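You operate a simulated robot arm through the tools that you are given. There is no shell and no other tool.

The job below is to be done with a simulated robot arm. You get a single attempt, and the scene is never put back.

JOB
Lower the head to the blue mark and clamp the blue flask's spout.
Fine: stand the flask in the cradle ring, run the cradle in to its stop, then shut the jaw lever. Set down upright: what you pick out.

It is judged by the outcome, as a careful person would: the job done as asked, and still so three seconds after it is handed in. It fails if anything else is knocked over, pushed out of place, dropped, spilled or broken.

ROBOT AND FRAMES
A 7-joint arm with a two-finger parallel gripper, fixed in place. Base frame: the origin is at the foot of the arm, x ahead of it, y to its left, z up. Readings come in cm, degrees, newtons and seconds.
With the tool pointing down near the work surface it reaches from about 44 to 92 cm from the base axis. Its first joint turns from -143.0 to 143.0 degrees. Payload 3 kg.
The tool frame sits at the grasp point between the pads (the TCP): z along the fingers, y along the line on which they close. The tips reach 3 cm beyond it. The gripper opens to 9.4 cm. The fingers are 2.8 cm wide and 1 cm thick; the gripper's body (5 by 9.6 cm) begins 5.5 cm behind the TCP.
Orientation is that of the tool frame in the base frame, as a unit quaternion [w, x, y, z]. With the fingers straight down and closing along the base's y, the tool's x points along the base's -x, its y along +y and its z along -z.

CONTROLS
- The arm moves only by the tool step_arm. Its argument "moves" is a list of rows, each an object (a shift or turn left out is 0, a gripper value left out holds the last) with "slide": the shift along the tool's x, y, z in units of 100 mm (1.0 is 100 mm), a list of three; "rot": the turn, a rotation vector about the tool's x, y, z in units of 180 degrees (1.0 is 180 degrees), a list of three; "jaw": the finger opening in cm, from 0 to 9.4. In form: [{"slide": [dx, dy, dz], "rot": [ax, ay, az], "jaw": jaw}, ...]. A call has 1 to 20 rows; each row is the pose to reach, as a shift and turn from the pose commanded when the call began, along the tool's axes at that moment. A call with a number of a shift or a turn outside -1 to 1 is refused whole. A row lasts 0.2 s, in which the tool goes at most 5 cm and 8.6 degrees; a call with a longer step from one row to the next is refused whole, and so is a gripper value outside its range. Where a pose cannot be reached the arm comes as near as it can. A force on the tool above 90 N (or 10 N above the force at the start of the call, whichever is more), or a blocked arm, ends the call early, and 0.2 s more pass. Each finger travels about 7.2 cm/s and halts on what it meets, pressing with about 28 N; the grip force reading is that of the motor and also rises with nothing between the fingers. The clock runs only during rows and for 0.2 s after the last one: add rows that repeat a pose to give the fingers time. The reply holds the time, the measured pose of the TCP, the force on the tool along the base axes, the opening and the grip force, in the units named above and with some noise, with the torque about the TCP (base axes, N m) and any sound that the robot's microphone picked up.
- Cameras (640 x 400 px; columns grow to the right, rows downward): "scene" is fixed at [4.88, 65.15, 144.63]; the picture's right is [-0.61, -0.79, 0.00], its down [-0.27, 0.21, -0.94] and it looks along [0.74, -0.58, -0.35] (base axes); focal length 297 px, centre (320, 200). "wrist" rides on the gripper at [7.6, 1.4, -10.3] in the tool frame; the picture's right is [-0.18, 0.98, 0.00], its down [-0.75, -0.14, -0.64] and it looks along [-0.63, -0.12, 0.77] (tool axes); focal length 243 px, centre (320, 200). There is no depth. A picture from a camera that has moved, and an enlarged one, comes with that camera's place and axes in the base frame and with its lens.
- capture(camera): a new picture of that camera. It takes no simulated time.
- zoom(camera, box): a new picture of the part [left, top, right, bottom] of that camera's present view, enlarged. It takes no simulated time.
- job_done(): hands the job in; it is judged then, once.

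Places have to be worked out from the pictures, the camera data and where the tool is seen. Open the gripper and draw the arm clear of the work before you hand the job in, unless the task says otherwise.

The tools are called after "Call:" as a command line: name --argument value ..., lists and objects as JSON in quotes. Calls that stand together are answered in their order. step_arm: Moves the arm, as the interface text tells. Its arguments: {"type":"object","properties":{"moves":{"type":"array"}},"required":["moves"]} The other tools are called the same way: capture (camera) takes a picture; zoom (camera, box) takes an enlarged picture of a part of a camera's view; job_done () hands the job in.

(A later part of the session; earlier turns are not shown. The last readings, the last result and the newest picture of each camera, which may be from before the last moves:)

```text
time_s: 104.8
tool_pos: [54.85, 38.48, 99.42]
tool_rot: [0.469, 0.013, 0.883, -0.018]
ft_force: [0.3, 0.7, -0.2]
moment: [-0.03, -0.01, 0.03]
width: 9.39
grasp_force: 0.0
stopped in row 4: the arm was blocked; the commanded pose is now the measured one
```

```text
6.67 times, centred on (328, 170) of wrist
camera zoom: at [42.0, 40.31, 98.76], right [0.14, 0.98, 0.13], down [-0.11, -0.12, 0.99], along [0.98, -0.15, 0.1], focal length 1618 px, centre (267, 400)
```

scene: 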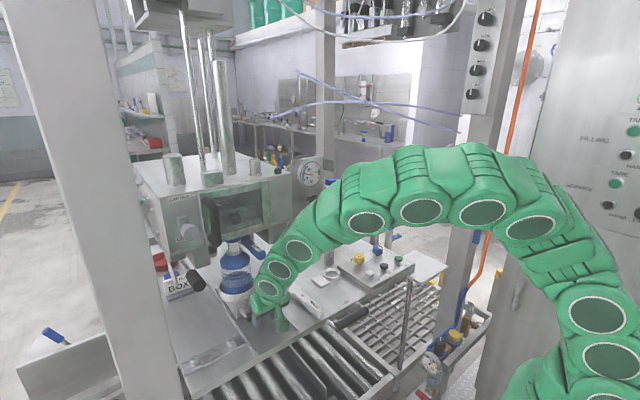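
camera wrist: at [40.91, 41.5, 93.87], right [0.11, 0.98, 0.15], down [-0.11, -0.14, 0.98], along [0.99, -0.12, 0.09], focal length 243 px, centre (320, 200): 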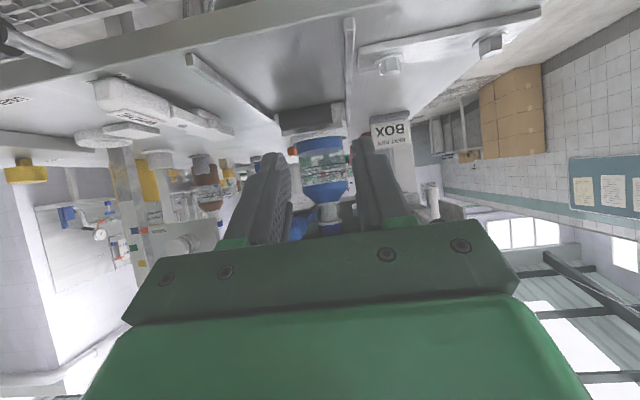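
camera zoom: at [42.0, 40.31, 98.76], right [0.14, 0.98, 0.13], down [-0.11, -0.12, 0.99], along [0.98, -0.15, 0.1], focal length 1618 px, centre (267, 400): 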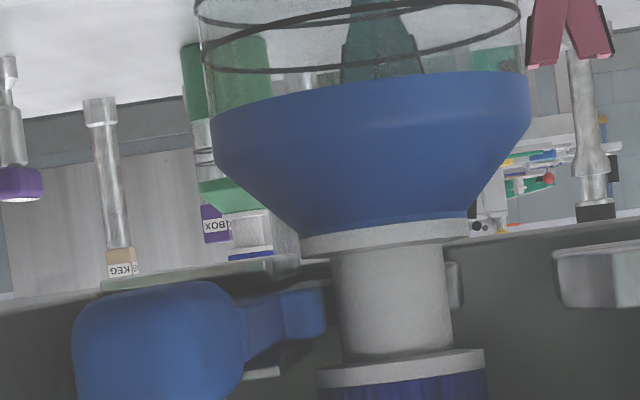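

The neck sits right beside the blue insert's tip, in front of the rear block, at matching height, with the flask upright. Now I'll measure the cradle's place precisely, so I can tell whether a further push moves it.

Call:
zoom --camera "scene" --box '[200, 250, 264, 290]'

Call:
capture --camera "scene"

```text
10.00 times, centred on (232, 270) of scene
camera zoom: at [4.88, 65.15, 144.63], right [-0.61, -0.79, 0.0], down [-0.27, 0.21, -0.94], along [0.74, -0.58, -0.35], focal length 2970 px, centre (1200, -500)
```

zoom: 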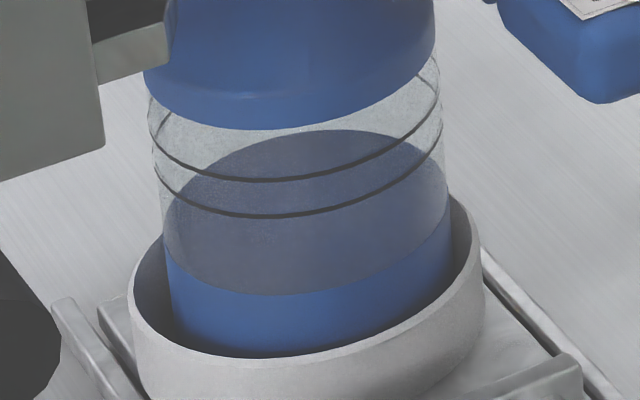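

```text
taken
```

scene: 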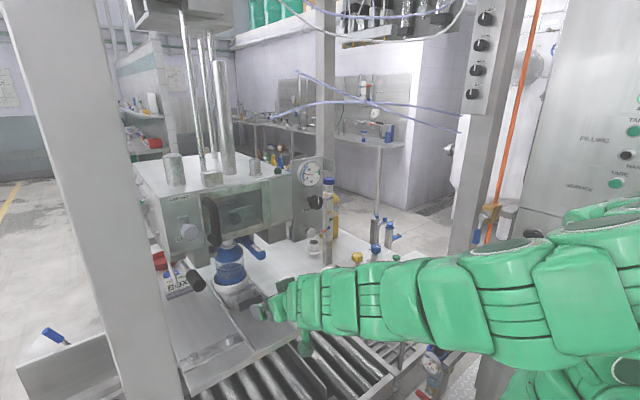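

The cradle plate's far edge is now at x≈94, level with the rail ends, consistent with being at or near the stop. I'll return the tool to the 25° pushing pose and press again to confirm it's hard against the stop.

Call:
step_arm --moves '[{"slide": [0.03, -0.03, 0.08], "rot": [-0.0033, 0.043, -0.0014], "jaw": 4.0}, {"slide": [0.07, -0.06, 0.17], "rot": [-0.0066, 0.086, -0.0029]}, {"slide": [0.1, -0.09, 0.26], "rot": [-0.01, 0.129, -0.0043]}, {"slide": [0.136, -0.116, 0.339], "rot": [-0.0131, 0.1717, -0.0057]}, {"slide": [0.136, -0.116, 0.339], "rot": [-0.0131, 0.1717, -0.0057]}]'

```text
time_s: 106.0
tool_pos: [56.61, 37.48, 96.78]
tool_rot: [0.219, -0.004, 0.976, 0.003]
ft_force: [-0.8, -0.4, 0.0]
moment: [0.02, 0.02, -0.01]
width: 3.99
grasp_force: 0.2
```

Call:
step_arm --moves '[{"slide": [0.02, -0.01, 0.3], "rot": [0.002, 0, 0.002]}, {"slide": [0.04, -0.03, 0.6], "rot": [0.002, 0, 0.002]}, {"slide": [0.06, -0.03, 0.85], "rot": [0.002, 0, 0.002]}, {"slide": [0.07, -0.03, 0.96], "rot": [0.002, 0, 0.002]}, {"slide": [0.07, -0.03, 0.96], "rot": [0.002, 0, 0.002]}]'

Call:
capture --camera "wrist"

```text
time_s: 107.2
tool_pos: [60.22, 37.31, 87.78]
tool_rot: [0.22, 0.0, 0.976, 0.001]
ft_force: [-0.6, -0.5, -0.2]
moment: [-0.04, 0.02, -0.01]
width: 3.98
grasp_force: 0.0
```

```text
taken
camera wrist: at [48.79, 38.71, 93.77], right [0.17, 0.98, 0.08], down [0.41, -0.14, 0.9], along [0.9, -0.12, -0.42], focal length 243 px, centre (320, 200)
```

wrist: 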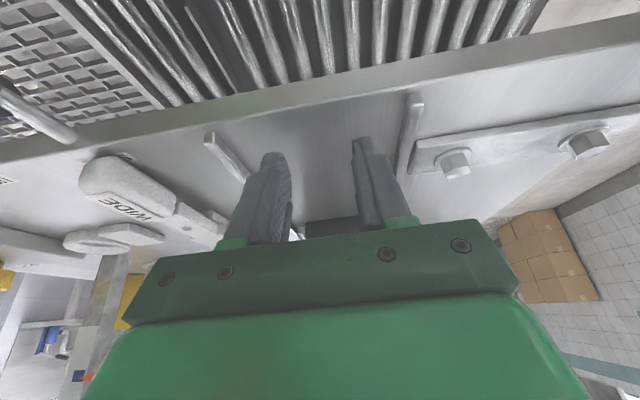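

Moving forward to just before the expected contact.

Call:
step_arm --moves '[{"slide": [-0.15, 0, 0.07]}, {"slide": [-0.35, 0, 0.163]}, {"slide": [-0.55, 0, 0.257]}, {"slide": [-0.7, 0, 0.327]}, {"slide": [-0.8, 0, 0.374]}, {"slide": [-0.86, 0, 0.402]}, {"slide": [-0.88, 0, 0.411]}, {"slide": [-0.88, 0, 0.411]}]'

```text
time_s: 109.0
tool_pos: [69.81, 37.28, 88.1]
tool_rot: [0.22, 0.0, 0.976, 0.0]
ft_force: [0.2, 0.1, 0.2]
moment: [0.0, -0.01, -0.01]
width: 4.0
grasp_force: 0.1
```

No contact yet at x=69.8. Pressing forward slowly, another 1.2 cm.

Call:
step_arm --moves '[{"slide": [-0.018, 0, 0.01]}, {"slide": [-0.036, 0, 0.019]}, {"slide": [-0.054, 0, 0.028]}, {"slide": [-0.072, 0, 0.037]}, {"slide": [-0.09, 0, 0.046]}, {"slide": [-0.1, 0, 0.05]}]'

Call:
zoom --camera "scene" --box '[200, 250, 264, 290]'

```text
time_s: 110.4
tool_pos: [71.02, 37.36, 87.91]
tool_rot: [0.22, 0.0, 0.976, -0.001]
ft_force: [-15.6, 2.5, -2.5]
moment: [0.03, 0.37, 0.11]
width: 4.03
grasp_force: 0.1
```

```text
10.00 times, centred on (232, 270) of scene
camera zoom: at [4.88, 65.15, 144.63], right [-0.61, -0.79, 0.0], down [-0.27, 0.21, -0.94], along [0.74, -0.58, -0.35], focal length 2970 px, centre (1200, -500)
```

zoom: 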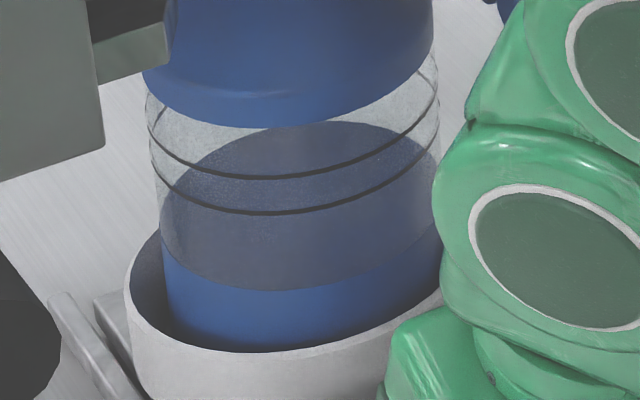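

Contact at ~70.6 again, and it advanced about 0.3 cm with a steady ~15 N drag. Pushing another 0.5 cm slowly.

Call:
step_arm --moves '[{"slide": [-0.009, 0, 0.004]}, {"slide": [-0.018, 0, 0.008]}, {"slide": [-0.027, 0, 0.013]}, {"slide": [-0.036, 0, 0.017]}, {"slide": [-0.045, 0, 0.021]}]'

Call:
zoom --camera "scene" --box '[200, 230, 264, 290]'

```text
time_s: 111.6
tool_pos: [71.43, 37.25, 87.72]
tool_rot: [0.22, 0.0, 0.976, 0.0]
ft_force: [-12.0, 2.7, 5.4]
moment: [0.08, 0.11, 0.08]
width: 3.97
grasp_force: 0.0
```

```text
6.67 times, centred on (232, 260) of scene
camera zoom: at [4.88, 65.15, 144.63], right [-0.61, -0.79, 0.0], down [-0.27, 0.21, -0.94], along [0.74, -0.58, -0.35], focal length 1980 px, centre (907, -200)
```

zoom: 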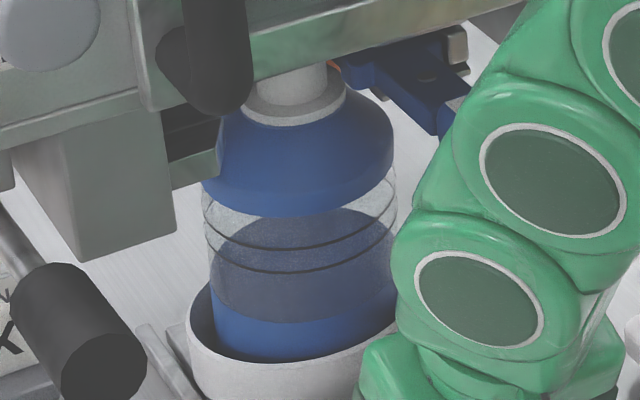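

The cradle is still creeping under ~12–15 N, and the flask now appears to lean back a few degrees, suggesting its neck meets the rear jaw block. I'll back off and inspect before doing anything more.

Call:
step_arm --moves '[{"slide": [0.1, 0, -0.05]}, {"slide": [0.35, 0, -0.163]}, {"slide": [0.65, 0, -0.303]}, {"slide": [0.906, 0, -0.423]}, {"slide": [0.906, 0, -0.423]}]'

Call:
step_arm --moves '[{"slide": [0.1, 0.1, -0.3]}, {"slide": [0.2, 0.2, -0.6], "rot": [0, -0.04, 0], "jaw": 9.4}, {"slide": [0.3, 0.3, -0.85], "rot": [0, -0.08, 0]}, {"slide": [0.3, 0.3, -0.97], "rot": [0, -0.12, 0]}, {"slide": [0.3, 0.3, -0.97], "rot": [0, -0.15, 0]}, {"slide": [0.3, 0.3, -0.97], "rot": [0, -0.15, 0]}]'

Call:
capture --camera "wrist"

Call:
zoom --camera "wrist" --box '[230, 100, 422, 220]'

Call:
zoom --camera "scene" --box '[190, 230, 286, 320]'

```text
time_s: 112.8
tool_pos: [61.44, 37.25, 87.74]
tool_rot: [0.22, 0.0, 0.976, 0.0]
ft_force: [-0.4, -0.3, 0.2]
moment: [-0.02, 0.03, 0.0]
width: 3.98
grasp_force: 0.0
```

```text
time_s: 114.2
tool_pos: [54.59, 40.22, 95.3]
tool_rot: [0.443, 0.0, 0.897, 0.0]
ft_force: [-0.1, -1.4, 0.3]
moment: [0.0, 0.01, 0.01]
width: 9.41
grasp_force: 0.0
```

```text
taken
camera wrist: at [41.72, 41.67, 95.55], right [0.11, 0.98, 0.15], down [-0.05, -0.14, 0.99], along [0.99, -0.12, 0.03], focal length 243 px, centre (320, 200)
```

wrist: 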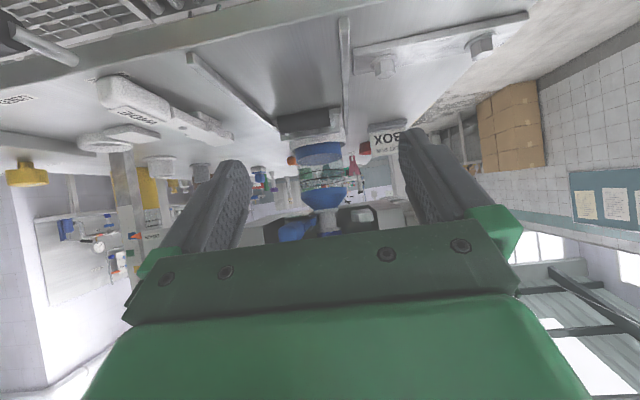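

```text
3.33 times, centred on (326, 160) of wrist
camera zoom: at [41.72, 41.67, 95.55], right [0.11, 0.98, 0.15], down [-0.05, -0.14, 0.99], along [0.99, -0.12, 0.03], focal length 809 px, centre (300, 333)
```

zoom: 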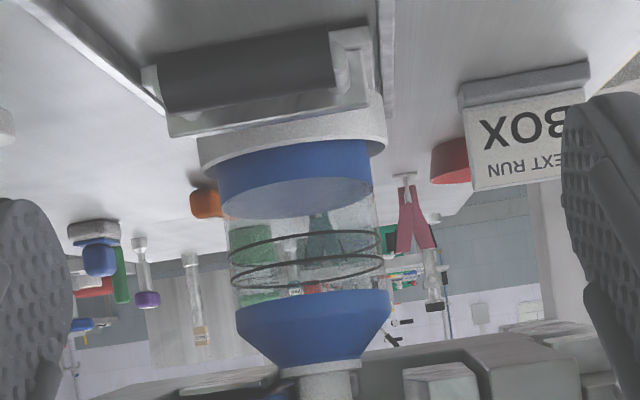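

```text
4.44 times, centred on (238, 275) of scene
camera zoom: at [4.88, 65.15, 144.63], right [-0.61, -0.79, 0.0], down [-0.27, 0.21, -0.94], along [0.74, -0.58, -0.35], focal length 1320 px, centre (684, -133)
```

zoom: 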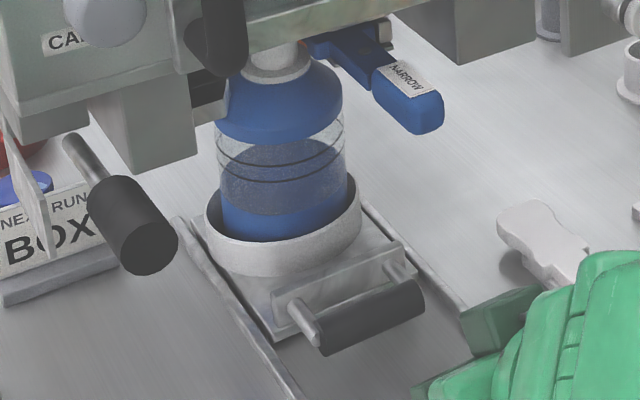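

The flask leans only about 2° and the cradle doesn't spring back. I want to see what's at the far end of the cradle, so I'll take a low view from the left-front.

Call:
step_arm --moves '[{"slide": [0.1, 0.25, 0.05]}, {"slide": [0.25, 0.5, 0.12]}, {"slide": [0.38, 0.72, 0.2]}, {"slide": [0.38, 0.72, 0.2]}]'

Call:
capture --camera "wrist"

Call:
zoom --camera "wrist" --box '[200, 80, 392, 200]'

```text
time_s: 115.2
tool_pos: [53.75, 47.47, 91.21]
tool_rot: [0.442, 0.001, 0.897, 0.0]
ft_force: [0.1, -0.2, 0.1]
moment: [0.02, 0.0, 0.01]
width: 9.38
grasp_force: 0.0
```

```text
taken
camera wrist: at [41.0, 48.88, 91.34], right [0.11, 0.98, 0.15], down [-0.05, -0.14, 0.99], along [0.99, -0.12, 0.03], focal length 243 px, centre (320, 200)
```

wrist: 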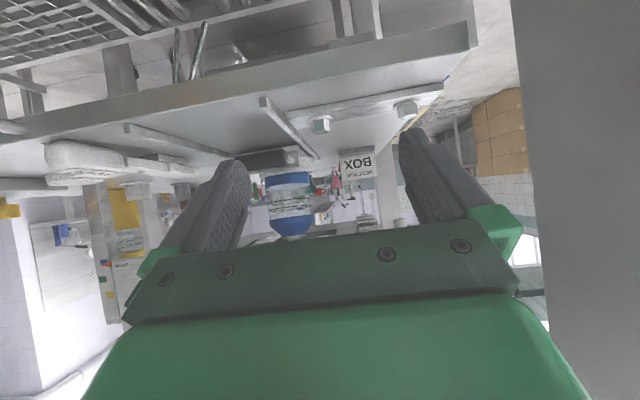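

```text
3.33 times, centred on (296, 140) of wrist
camera zoom: at [41.0, 48.88, 91.34], right [0.11, 0.98, 0.15], down [-0.05, -0.14, 0.99], along [0.99, -0.12, 0.03], focal length 809 px, centre (400, 400)
```

zoom: 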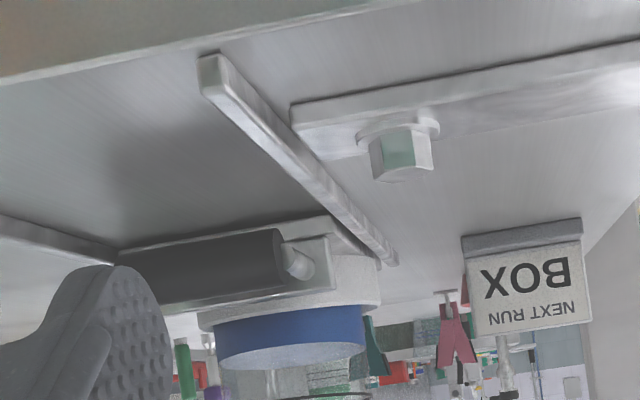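

Nothing obstructs the cradle's far end, and comparing with the head's own vertical edges the flask is in fact upright. I'll rise to view the neck and rear block from the left-front.

Call:
step_arm --moves '[{"slide": [-0.2, -0.1, -0.15]}, {"slide": [-0.4, -0.2, -0.28], "rot": [0, 0.01, 0]}, {"slide": [-0.55, -0.25, -0.4], "rot": [0, 0.02, 0]}, {"slide": [-0.55, -0.25, -0.4], "rot": [0, 0.02, 0]}]'

Call:
zoom --camera "wrist" --box '[240, 100, 400, 220]'

Call:
zoom --camera "wrist" --box '[260, 150, 340, 200]'

```text
time_s: 116.2
tool_pos: [53.96, 44.85, 97.94]
tool_rot: [0.413, 0.001, 0.911, -0.001]
ft_force: [0.0, 0.1, 0.3]
moment: [0.0, -0.02, -0.01]
width: 9.41
grasp_force: 0.1
```

```text
3.33 times, centred on (320, 160) of wrist
camera zoom: at [41.25, 46.33, 98.89], right [0.12, 0.98, 0.14], down [0.01, -0.14, 0.99], along [0.99, -0.12, -0.03], focal length 809 px, centre (320, 333)
```

zoom: 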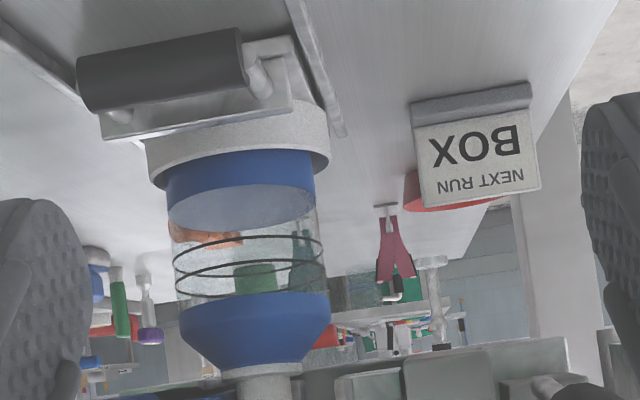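

```text
8.00 times, centred on (300, 175) of wrist
camera zoom: at [41.25, 46.33, 98.89], right [0.12, 0.98, 0.14], down [0.01, -0.14, 0.99], along [0.99, -0.12, -0.03], focal length 1941 px, centre (480, 400)
```

zoom: 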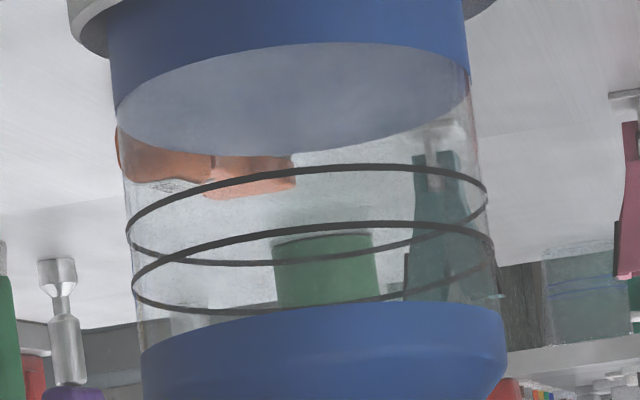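

Call:
zoom --camera "wrist" --box '[262, 190, 390, 250]'

```text
5.00 times, centred on (326, 220) of wrist
camera zoom: at [41.25, 46.33, 98.89], right [0.12, 0.98, 0.14], down [0.01, -0.14, 0.99], along [0.99, -0.12, -0.03], focal length 1213 px, centre (290, 100)
```

zoom: 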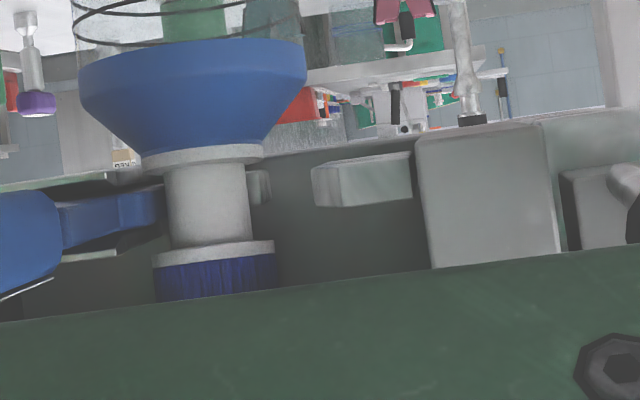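

I notice the rail ends seem to have shifted relative to the first pictures. I'll compare bench landmarks with the start to find out what actually moved.

Call:
zoom --camera "scene" --box '[120, 200, 360, 350]'

Call:
zoom --camera "scene" --box '[220, 150, 460, 300]'

Call:
zoom --camera "scene" --box '[180, 280, 340, 380]'

```text
2.67 times, centred on (240, 275) of scene
camera zoom: at [4.88, 65.15, 144.63], right [-0.61, -0.79, 0.0], down [-0.27, 0.21, -0.94], along [0.74, -0.58, -0.35], focal length 792 px, centre (533, 0)
```

zoom: 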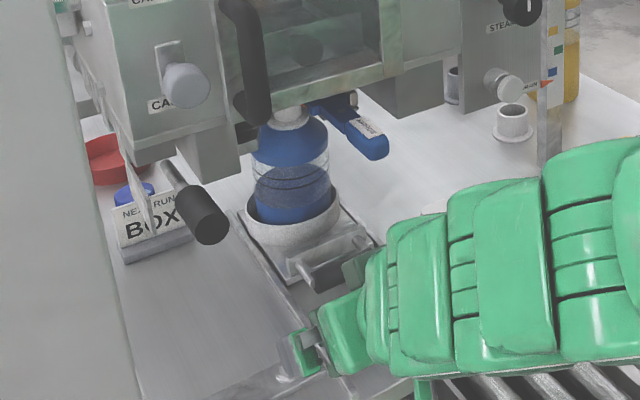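

```text
2.67 times, centred on (340, 225) of scene
camera zoom: at [4.88, 65.15, 144.63], right [-0.61, -0.79, 0.0], down [-0.27, 0.21, -0.94], along [0.74, -0.58, -0.35], focal length 792 px, centre (267, 133)
```

zoom: 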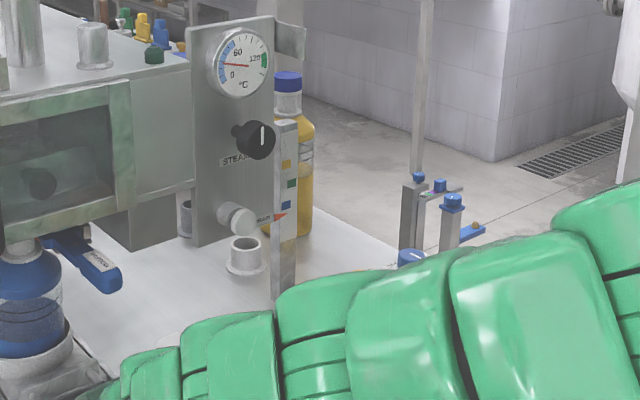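

```text
4.00 times, centred on (260, 330) of scene
camera zoom: at [4.88, 65.15, 144.63], right [-0.61, -0.79, 0.0], down [-0.27, 0.21, -0.94], along [0.74, -0.58, -0.35], focal length 1188 px, centre (560, -320)
```

zoom: 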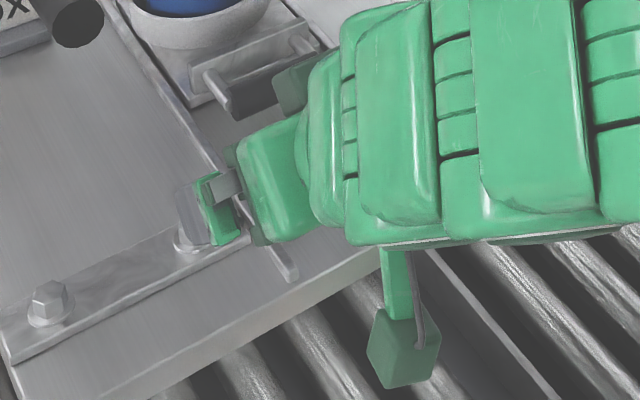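

The pointer (head) hasn't moved, but bench landmarks (bolts, post) have: once the cradle met its stop at x≈70, my further push slid the bench itself slightly. I'll measure the shift precisely.

Call:
zoom --camera "scene" --box '[310, 205, 358, 235]'

Call:
zoom --camera "scene" --box '[120, 100, 360, 250]'

```text
13.33 times, centred on (334, 220) of scene
camera zoom: at [4.88, 65.15, 144.63], right [-0.61, -0.79, 0.0], down [-0.27, 0.21, -0.94], along [0.74, -0.58, -0.35], focal length 3960 px, centre (133, -67)
```

zoom: 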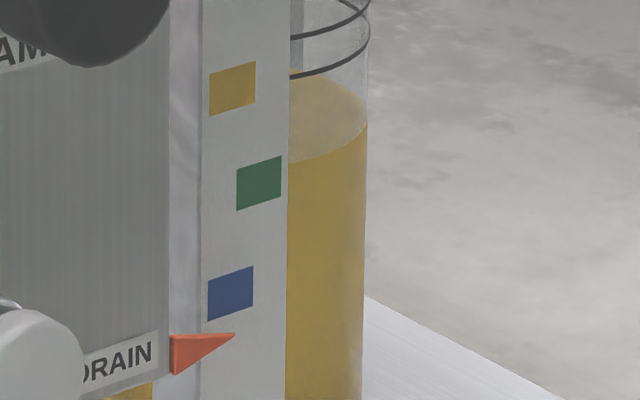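

```text
2.67 times, centred on (240, 175) of scene
camera zoom: at [4.88, 65.15, 144.63], right [-0.61, -0.79, 0.0], down [-0.27, 0.21, -0.94], along [0.74, -0.58, -0.35], focal length 792 px, centre (533, 267)
```

zoom: 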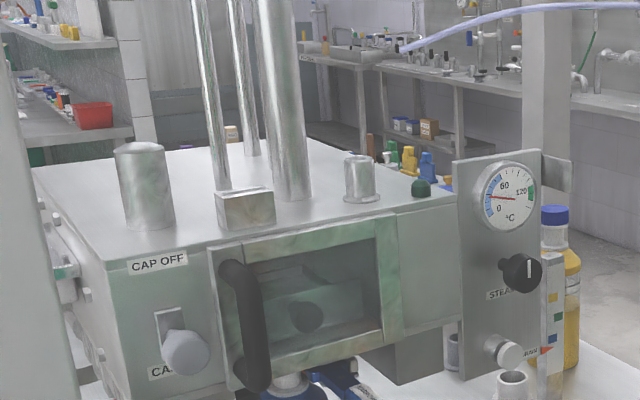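

The blue mark shifted by (-3.3, -1.8) px, i.e. the bench top moved about 1.9 cm in +x (the cradle's stop was met at about x=69.5). I should put that right; first I'll see which parts moved, comparing bench legs, shelf and conveyor.

Call:
zoom --camera "scene" --box '[280, 220, 520, 400]'

Call:
capture --camera "scene"

```text
2.22 times, centred on (400, 310) of scene
camera zoom: at [4.88, 65.15, 144.63], right [-0.61, -0.79, 0.0], down [-0.27, 0.21, -0.94], along [0.74, -0.58, -0.35], focal length 660 px, centre (142, -44)
```

zoom: 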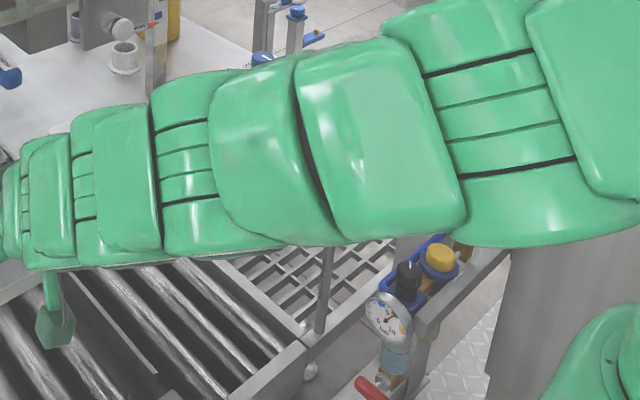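

```text
taken
```

scene: 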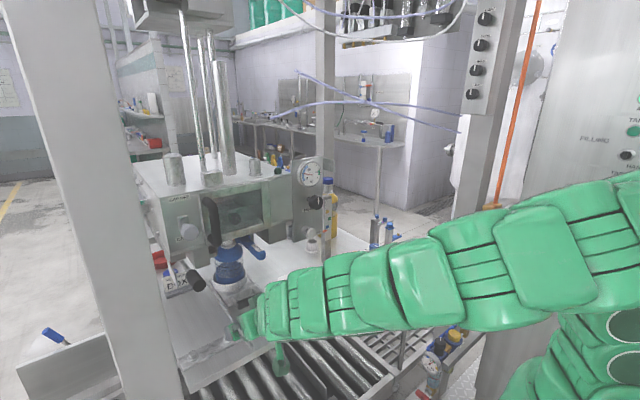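

The bench top evidently slides as a unit (console, post, rails) under ~15 N. I'll draw it back by the same 1.9 cm using the bolt head at about (66.5, 46.9, 84–85.5): fingers closed, tilted 35°, entering low beneath the lever.

Call:
step_arm --moves '[{"slide": [0.1, 0.04, 0.15], "rot": [0, 0.02, 0], "jaw": 0}, {"slide": [0.22, 0.08, 0.32], "rot": [0, 0.04, 0]}, {"slide": [0.34, 0.12, 0.5], "rot": [0, 0.06, 0]}, {"slide": [0.462, 0.165, 0.67], "rot": [0, 0.0767, 0]}, {"slide": [0.462, 0.165, 0.67], "rot": [0, 0.0767, 0]}]'

Call:
capture --camera "wrist"

Call:
capture --camera "scene"

```text
time_s: 117.4
tool_pos: [56.03, 46.73, 90.12]
tool_rot: [0.301, 0.0, 0.954, 0.0]
ft_force: [0.3, -1.3, -0.1]
moment: [-0.02, 0.0, -0.01]
width: 0.0
grasp_force: 28.0
```

```text
taken
camera wrist: at [43.82, 48.11, 94.1], right [0.15, 0.98, 0.11], down [0.25, -0.14, 0.96], along [0.96, -0.12, -0.27], focal length 243 px, centre (320, 200)
```

wrist: 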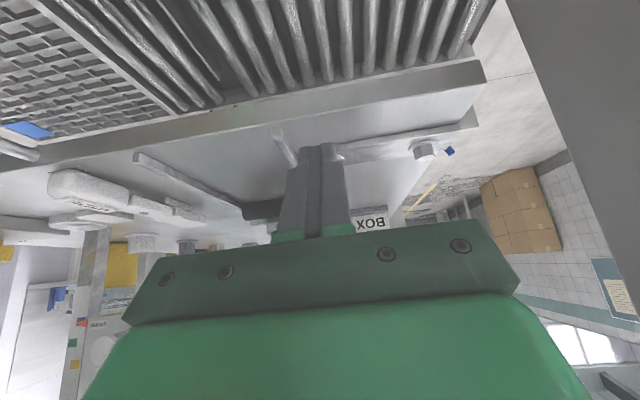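

```text
taken
```

scene: 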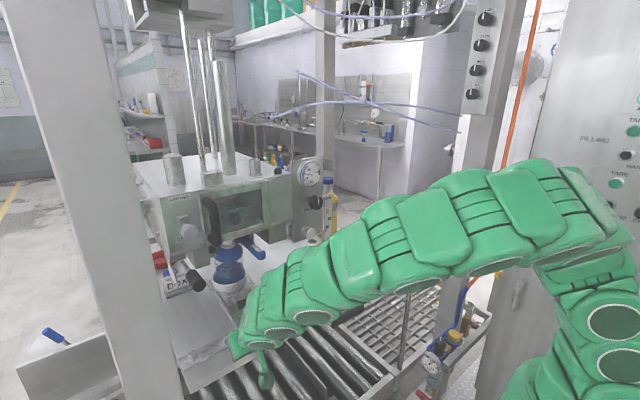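

Fingers lined up with bolt 1 in y, tips at about 86.9. Moving +x over the bolt.

Call:
step_arm --moves '[{"slide": [-0.2, 0, 0.14]}, {"slide": [-0.45, 0, 0.315]}, {"slide": [-0.7, 0, 0.49]}, {"slide": [-0.9, 0, 0.63]}, {"slide": [-1.0, 0, 0.7]}, {"slide": [-1.0, 0, 0.7]}]'

Call:
zoom --camera "scene" --box '[160, 240, 288, 360]'

Call:
capture --camera "wrist"

```text
time_s: 118.8
tool_pos: [68.35, 46.62, 90.07]
tool_rot: [0.301, 0.0, 0.954, 0.0]
ft_force: [0.4, 0.1, -0.3]
moment: [0.03, -0.01, -0.01]
width: 0.0
grasp_force: 28.1
```

```text
3.33 times, centred on (224, 300) of scene
camera zoom: at [4.88, 65.15, 144.63], right [-0.61, -0.79, 0.0], down [-0.27, 0.21, -0.94], along [0.74, -0.58, -0.35], focal length 990 px, centre (640, -133)
```

zoom: 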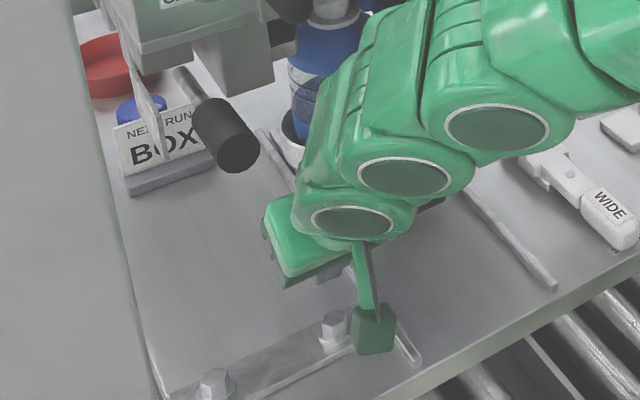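

```text
taken
camera wrist: at [56.07, 47.93, 93.98], right [0.15, 0.98, 0.11], down [0.25, -0.14, 0.96], along [0.96, -0.12, -0.27], focal length 243 px, centre (320, 200)
```

wrist: 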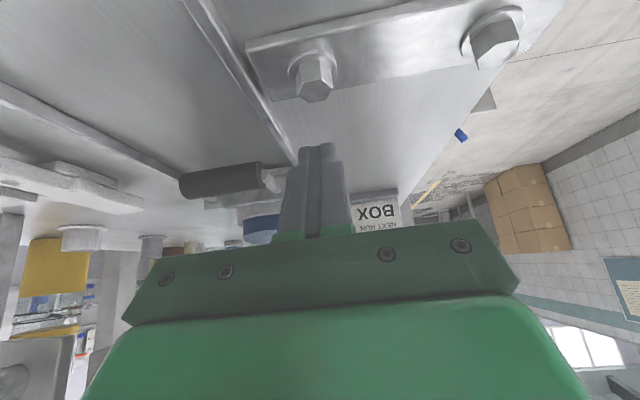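

The bolt refines to (66.25, 47.0); my fingertips are ~3.8 cm beyond it. Descending 2.5 cm to the bolt head's level.

Call:
step_arm --moves '[{"slide": [0.05, 0.015, 0.07]}, {"slide": [0.1, 0.03, 0.14]}, {"slide": [0.1435, 0.03, 0.205]}, {"slide": [0.1435, 0.03, 0.205]}]'

Call:
capture --camera "wrist"

```text
time_s: 119.8
tool_pos: [68.29, 46.8, 87.4]
tool_rot: [0.301, 0.0, 0.954, 0.0]
ft_force: [-1.0, 0.2, -0.1]
moment: [0.01, 0.0, -0.01]
width: 0.0
grasp_force: 28.3
```

```text
taken
camera wrist: at [56.11, 48.26, 91.47], right [0.15, 0.98, 0.11], down [0.25, -0.14, 0.96], along [0.96, -0.12, -0.27], focal length 243 px, centre (320, 200)
```

wrist: 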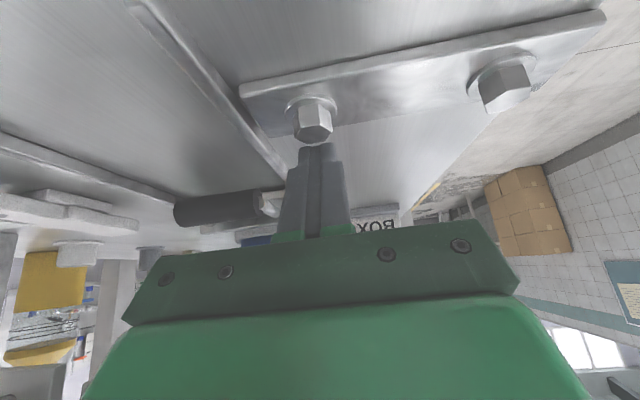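

In position behind the bolt head. Drawing in -x slowly to find contact.

Call:
step_arm --moves '[{"slide": [0.025, 0, -0.0172]}, {"slide": [0.05, 0, -0.0344]}, {"slide": [0.074, 0, -0.0516]}]'

```text
time_s: 120.6
tool_pos: [67.4, 46.81, 87.4]
tool_rot: [0.301, 0.0, 0.954, -0.001]
ft_force: [9.0, -0.8, 11.3]
moment: [0.02, -0.21, -0.02]
width: 0.0
grasp_force: 27.9
```

Contact with the bolt (9 N). Pulling on in 0.4 cm increments and checking the bench's landmarks.

Call:
step_arm --moves '[{"slide": [0.016, 0, -0.0115]}, {"slide": [0.033, 0, -0.023]}, {"slide": [0.049, 0, -0.0344]}]'

Call:
zoom --camera "scene" --box '[310, 205, 358, 235]'

```text
time_s: 121.4
tool_pos: [66.73, 46.82, 87.52]
tool_rot: [0.3, 0.0, 0.954, -0.001]
ft_force: [3.1, -0.7, 2.7]
moment: [-0.03, -0.08, -0.07]
width: 0.0
grasp_force: 28.1
```

```text
13.33 times, centred on (334, 220) of scene
camera zoom: at [4.88, 65.15, 144.63], right [-0.61, -0.79, 0.0], down [-0.27, 0.21, -0.94], along [0.74, -0.58, -0.35], focal length 3960 px, centre (133, -67)
```

zoom: 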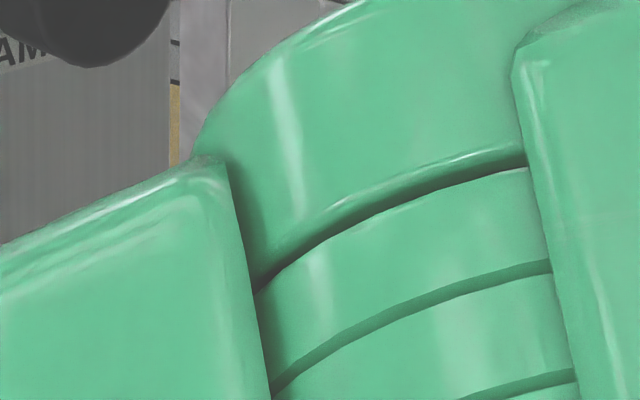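

The post's edge has moved back about 60 % of the way (col 228 vs 246 originally, 202 displaced). Pulling another 0.6 cm.

Call:
step_arm --moves '[{"slide": [0.016, 0, -0.0115]}, {"slide": [0.033, 0, -0.023]}, {"slide": [0.049, 0, -0.0344]}, {"slide": [0.049, 0, -0.0344]}]'

Call:
zoom --camera "scene" --box '[310, 185, 358, 215]'

Call:
zoom --camera "scene" --box '[120, 200, 360, 350]'

```text
time_s: 122.4
tool_pos: [66.23, 46.9, 87.43]
tool_rot: [0.3, 0.0, 0.954, 0.0]
ft_force: [2.1, 0.5, 0.1]
moment: [-0.01, -0.03, -0.01]
width: 0.0
grasp_force: 28.1
```

```text
13.33 times, centred on (334, 200) of scene
camera zoom: at [4.88, 65.15, 144.63], right [-0.61, -0.79, 0.0], down [-0.27, 0.21, -0.94], along [0.74, -0.58, -0.35], focal length 3960 px, centre (133, 200)
```

zoom: 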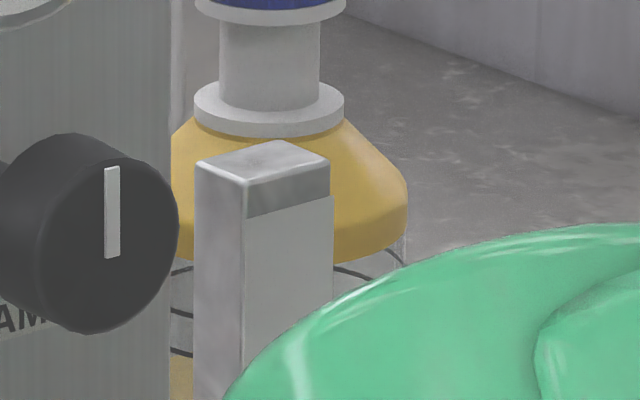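

```text
2.67 times, centred on (240, 275) of scene
camera zoom: at [4.88, 65.15, 144.63], right [-0.61, -0.79, 0.0], down [-0.27, 0.21, -0.94], along [0.74, -0.58, -0.35], focal length 792 px, centre (533, 0)
```

zoom: 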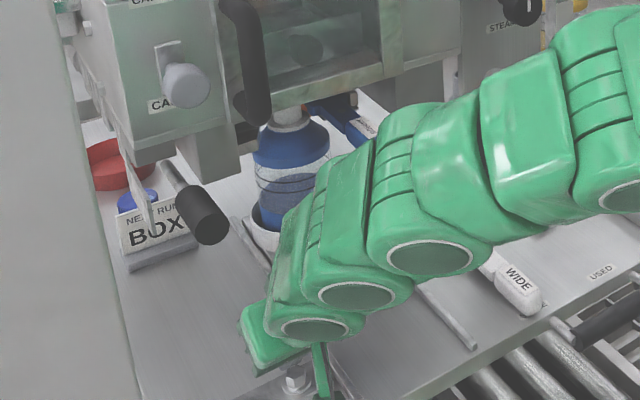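

Nearly restored; about 0.25–0.3 cm remains (USED label and post edge). Pulling a final 0.28 cm.

Call:
step_arm --moves '[{"slide": [0.01, 0, -0.007]}, {"slide": [0.023, 0, -0.016]}, {"slide": [0.023, 0, -0.016]}]'

Call:
zoom --camera "scene" --box '[120, 200, 360, 350]'

Call:
zoom --camera "scene" --box '[290, 160, 386, 220]'

```text
time_s: 123.2
tool_pos: [65.85, 46.81, 87.51]
tool_rot: [0.301, 0.0, 0.954, 0.0]
ft_force: [12.6, 0.8, 5.3]
moment: [0.06, -0.29, -0.04]
width: 0.0
grasp_force: 28.2
```

```text
2.67 times, centred on (240, 275) of scene
camera zoom: at [4.88, 65.15, 144.63], right [-0.61, -0.79, 0.0], down [-0.27, 0.21, -0.94], along [0.74, -0.58, -0.35], focal length 792 px, centre (533, 0)
```

zoom: 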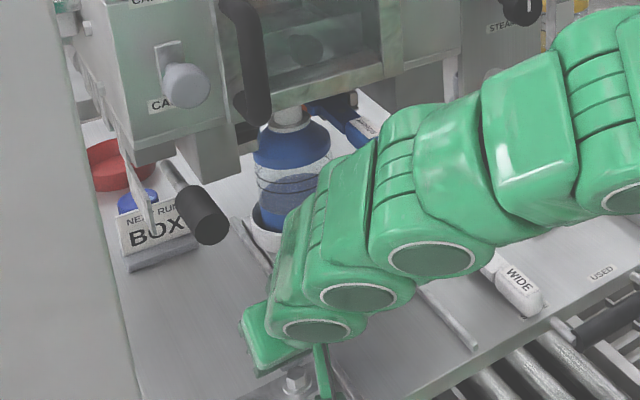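

```text
6.67 times, centred on (338, 190) of scene
camera zoom: at [4.88, 65.15, 144.63], right [-0.61, -0.79, 0.0], down [-0.27, 0.21, -0.94], along [0.74, -0.58, -0.35], focal length 1980 px, centre (200, 267)
```

zoom: 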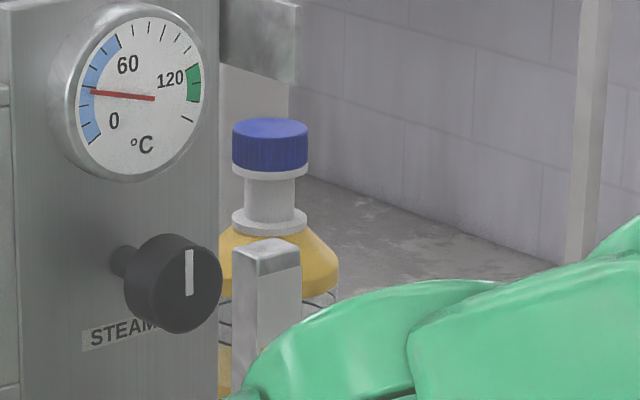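

The yellow cap and post coincide with their original pixels: bench restored. I'll relieve contact, rise over the bolt and back out.

Call:
step_arm --moves '[{"slide": [-0.05, 0, 0.035]}, {"slide": [-0.08, 0, 0.056]}, {"slide": [-0.17, 0, -0.067]}, {"slide": [-0.28, 0, -0.215]}, {"slide": [-0.28, 0, -0.215]}]'

Call:
step_arm --moves '[{"slide": [0.2, 0, -0.14]}, {"slide": [0.5, 0, -0.35]}, {"slide": [0.8, 0, -0.56]}, {"slide": [1.0, 0, -0.7]}, {"slide": [1.0, 0, -0.7]}]'

Call:
capture --camera "scene"

Call:
capture --camera "wrist"

```text
time_s: 124.4
tool_pos: [66.97, 46.82, 90.85]
tool_rot: [0.3, -0.001, 0.954, 0.001]
ft_force: [0.1, -0.3, -1.0]
moment: [0.02, 0.0, 0.02]
width: 0.01
grasp_force: 28.1
```

```text
time_s: 125.6
tool_pos: [54.83, 47.03, 90.99]
tool_rot: [0.301, 0.0, 0.954, 0.0]
ft_force: [0.1, -0.4, -0.1]
moment: [0.0, -0.01, -0.02]
width: 0.0
grasp_force: 28.0
```

```text
taken
```

scene: 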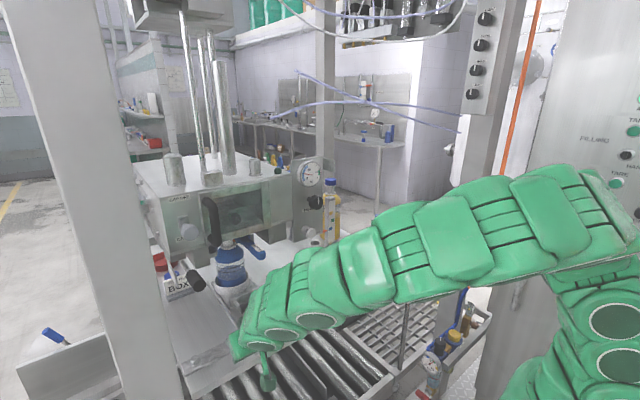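

```text
taken
camera wrist: at [42.62, 48.32, 94.94], right [0.15, 0.98, 0.11], down [0.25, -0.14, 0.96], along [0.96, -0.12, -0.27], focal length 243 px, centre (320, 200)
```

wrist: 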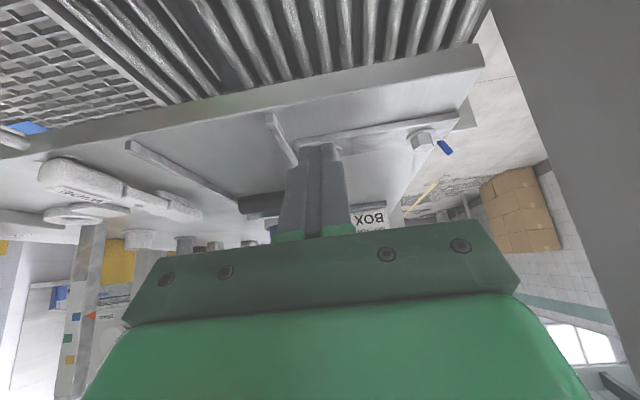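

I'll verify the mark/pointer and the flask's position in ring and jaw.

Call:
zoom --camera "scene" --box '[310, 205, 358, 235]'

Call:
zoom --camera "scene" --box '[200, 250, 264, 290]'

Call:
zoom --camera "scene" --box '[160, 220, 288, 340]'

```text
13.33 times, centred on (334, 220) of scene
camera zoom: at [4.88, 65.15, 144.63], right [-0.61, -0.79, 0.0], down [-0.27, 0.21, -0.94], along [0.74, -0.58, -0.35], focal length 3960 px, centre (133, -67)
```

zoom: 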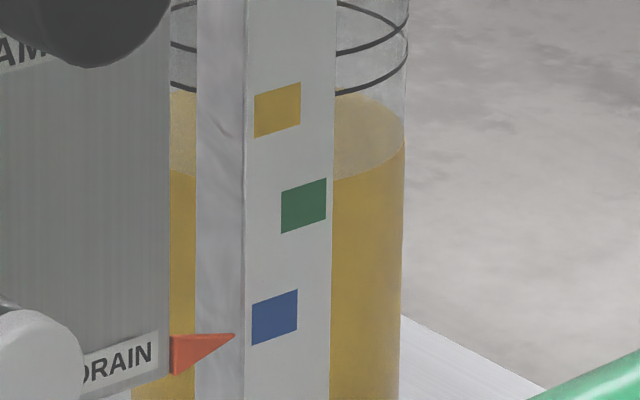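

```text
10.00 times, centred on (232, 270) of scene
camera zoom: at [4.88, 65.15, 144.63], right [-0.61, -0.79, 0.0], down [-0.27, 0.21, -0.94], along [0.74, -0.58, -0.35], focal length 2970 px, centre (1200, -500)
```

zoom: 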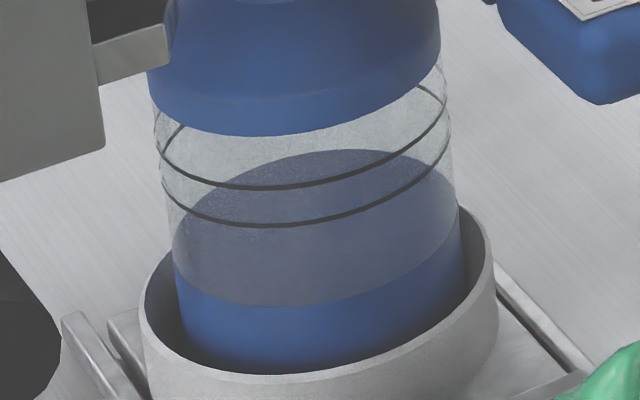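

```text
3.33 times, centred on (224, 280) of scene
camera zoom: at [4.88, 65.15, 144.63], right [-0.61, -0.79, 0.0], down [-0.27, 0.21, -0.94], along [0.74, -0.58, -0.35], focal length 990 px, centre (640, -67)
```

zoom: 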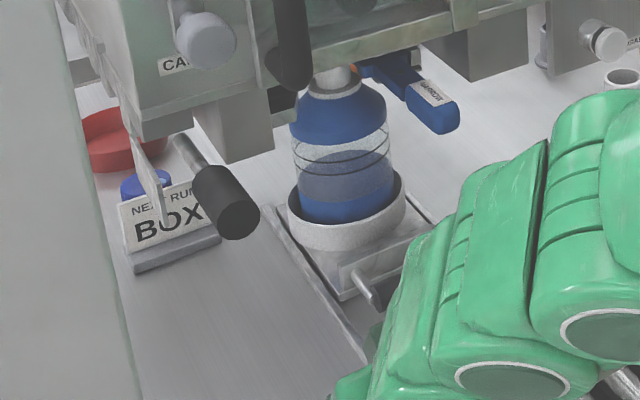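

The mark and pointer are exactly as before the slip, and the flask is upright in the ring with the cradle at its stop. Now I'll study the lever's pivot closely.

Call:
zoom --camera "scene" --box '[150, 230, 246, 300]'

Call:
zoom --camera "wrist" --box '[320, 180, 448, 260]'

```text
5.71 times, centred on (198, 265) of scene
camera zoom: at [4.88, 65.15, 144.63], right [-0.61, -0.79, 0.0], down [-0.27, 0.21, -0.94], along [0.74, -0.58, -0.35], focal length 1697 px, centre (1017, -171)
```

zoom: 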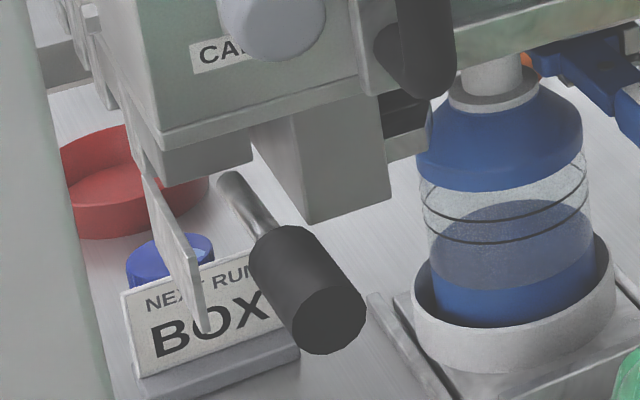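

```text
5.00 times, centred on (384, 220) of wrist
camera zoom: at [42.62, 48.32, 94.94], right [0.15, 0.98, 0.11], down [0.25, -0.14, 0.96], along [0.96, -0.12, -0.27], focal length 1213 px, centre (0, 100)
```

zoom: 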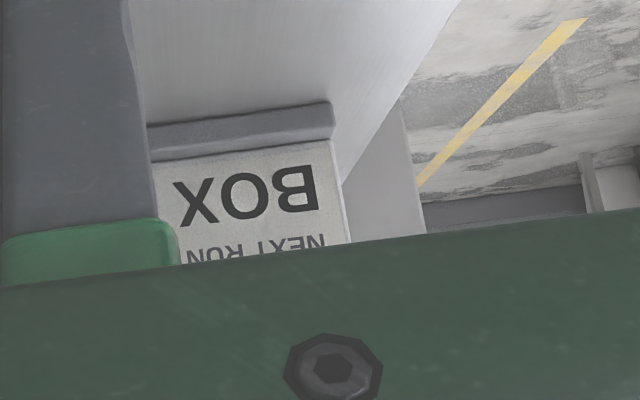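

I need a view including the lever for triangulation, so I'll rise and shift slightly left with the camera level.

Call:
step_arm --moves '[{"slide": [-0.08, 0.05, -0.2], "rot": [0, -0.02, 0]}, {"slide": [-0.16, 0.1, -0.4], "rot": [0, -0.04, 0]}, {"slide": [-0.24, 0.15, -0.6], "rot": [0, -0.06, 0]}, {"slide": [-0.295, 0.2, -0.77], "rot": [0, -0.072, 0], "jaw": 9.4}, {"slide": [-0.295, 0.2, -0.77], "rot": [0, -0.072, 0]}, {"slide": [-0.295, 0.2, -0.77], "rot": [0, -0.072, 0]}]'

Call:
capture --camera "wrist"

Call:
zoom --camera "wrist" --box '[220, 120, 412, 240]'

```text
time_s: 127.0
tool_pos: [52.77, 48.89, 98.72]
tool_rot: [0.406, 0.0, 0.914, 0.0]
ft_force: [-0.1, 0.2, -0.6]
moment: [0.0, -0.02, 0.02]
width: 9.4
grasp_force: 0.0
```

```text
taken
camera wrist: at [39.94, 50.27, 99.82], right [0.12, 0.98, 0.14], down [0.03, -0.14, 0.99], along [0.99, -0.12, -0.04], focal length 243 px, centre (320, 200)
```

wrist: 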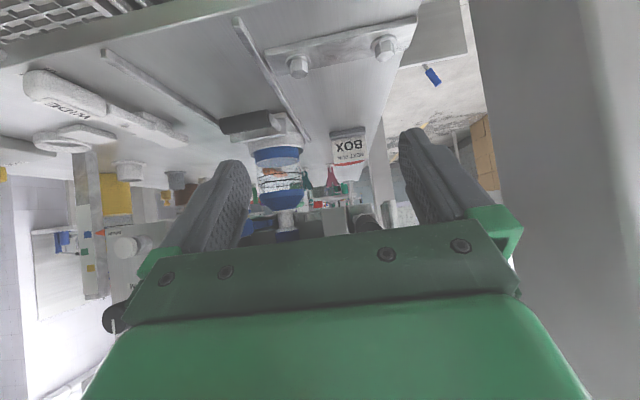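

```text
3.33 times, centred on (316, 180) of wrist
camera zoom: at [39.94, 50.27, 99.82], right [0.12, 0.98, 0.14], down [0.03, -0.14, 0.99], along [0.99, -0.12, -0.04], focal length 809 px, centre (333, 267)
```

zoom: 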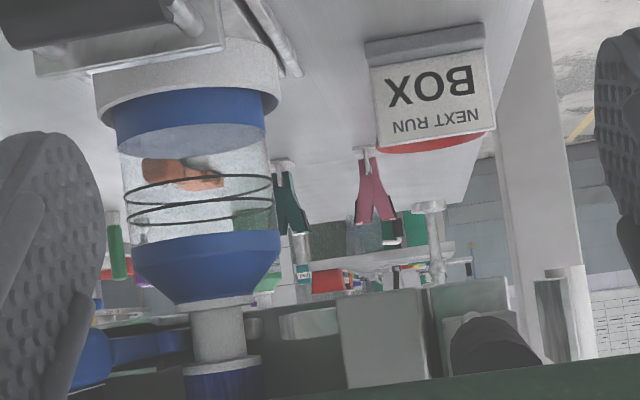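

The lever lies along x at y≈51.9, z≈102.3 with handle end at x≈65.7; a thin plate at y≈55 stands on its +y side. I'll look closely at the mount to see the pivot axis.

Call:
zoom --camera "wrist" --box '[300, 190, 412, 240]'

Call:
zoom --camera "scene" --box '[160, 235, 224, 295]'

```text
5.71 times, centred on (356, 215) of wrist
camera zoom: at [39.94, 50.27, 99.82], right [0.12, 0.98, 0.14], down [0.03, -0.14, 0.99], along [0.99, -0.12, -0.04], focal length 1386 px, centre (114, 114)
```

zoom: 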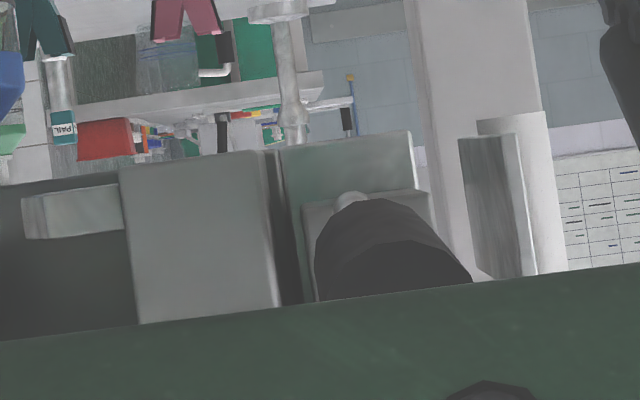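

```text
6.67 times, centred on (192, 265) of scene
camera zoom: at [4.88, 65.15, 144.63], right [-0.61, -0.79, 0.0], down [-0.27, 0.21, -0.94], along [0.74, -0.58, -0.35], focal length 1980 px, centre (1173, -233)
```

zoom: 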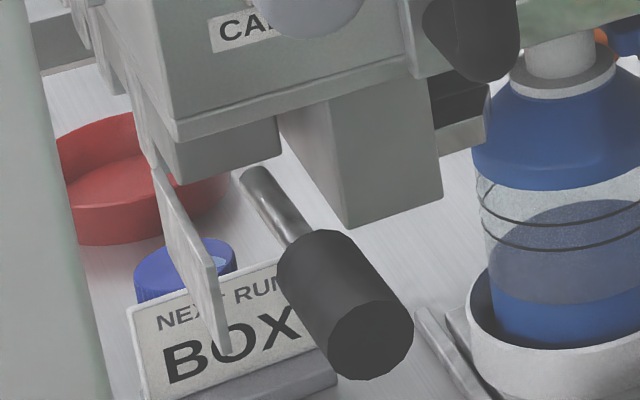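

The rod's far end tucks under the head's left block at about (81, 51.7), implying a vertical pivot; the +y side is bounded by the plate, so shutting should be a swing toward -y. I'll approach high, then come down on the handle's +y side. First rise and set a 30° tilt with fingers closed.

Call:
step_arm --moves '[{"slide": [-0.2, -0.05, -0.17], "rot": [0, 0.025, 0], "jaw": 0}, {"slide": [-0.4, -0.1, -0.35], "rot": [0, 0.05, 0]}, {"slide": [-0.6, -0.1, -0.53], "rot": [0, 0.075, 0]}, {"slide": [-0.8, -0.1, -0.71], "rot": [0, 0.1, 0]}, {"slide": [-0.97, -0.1, -0.88], "rot": [0, 0.1, 0]}, {"slide": [-0.97, -0.1, -0.88], "rot": [0, 0.1, 0]}]'

Call:
capture --camera "wrist"

Call:
capture --camera "scene"

```text
time_s: 128.4
tool_pos: [52.71, 47.76, 112.03]
tool_rot: [0.258, 0.0, 0.966, 0.0]
ft_force: [-0.2, -0.2, 0.3]
moment: [0.01, 0.03, -0.01]
width: 0.0
grasp_force: 28.0
```

```text
taken
camera wrist: at [40.93, 49.16, 117.0], right [0.16, 0.98, 0.09], down [0.33, -0.14, 0.93], along [0.93, -0.12, -0.35], focal length 243 px, centre (320, 200)
```

wrist: 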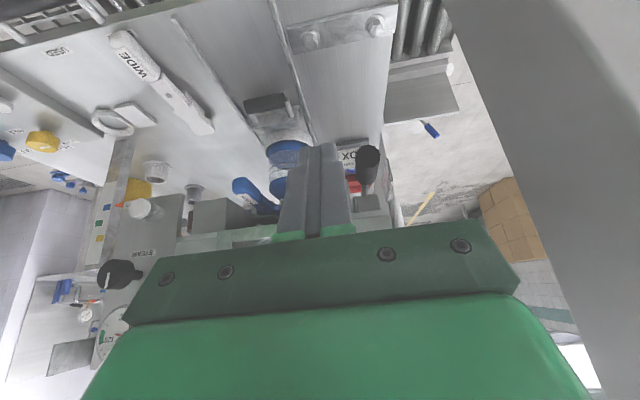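

```text
taken
```

scene: 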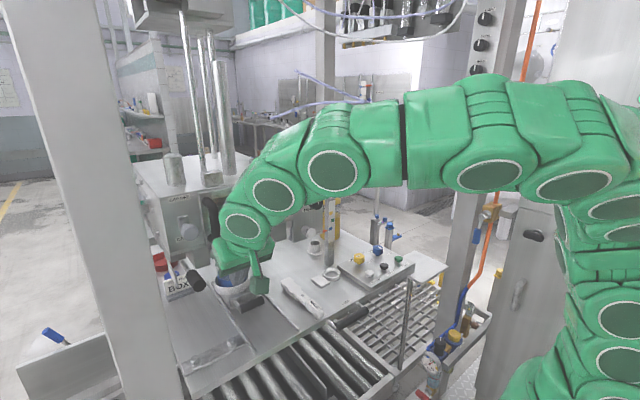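

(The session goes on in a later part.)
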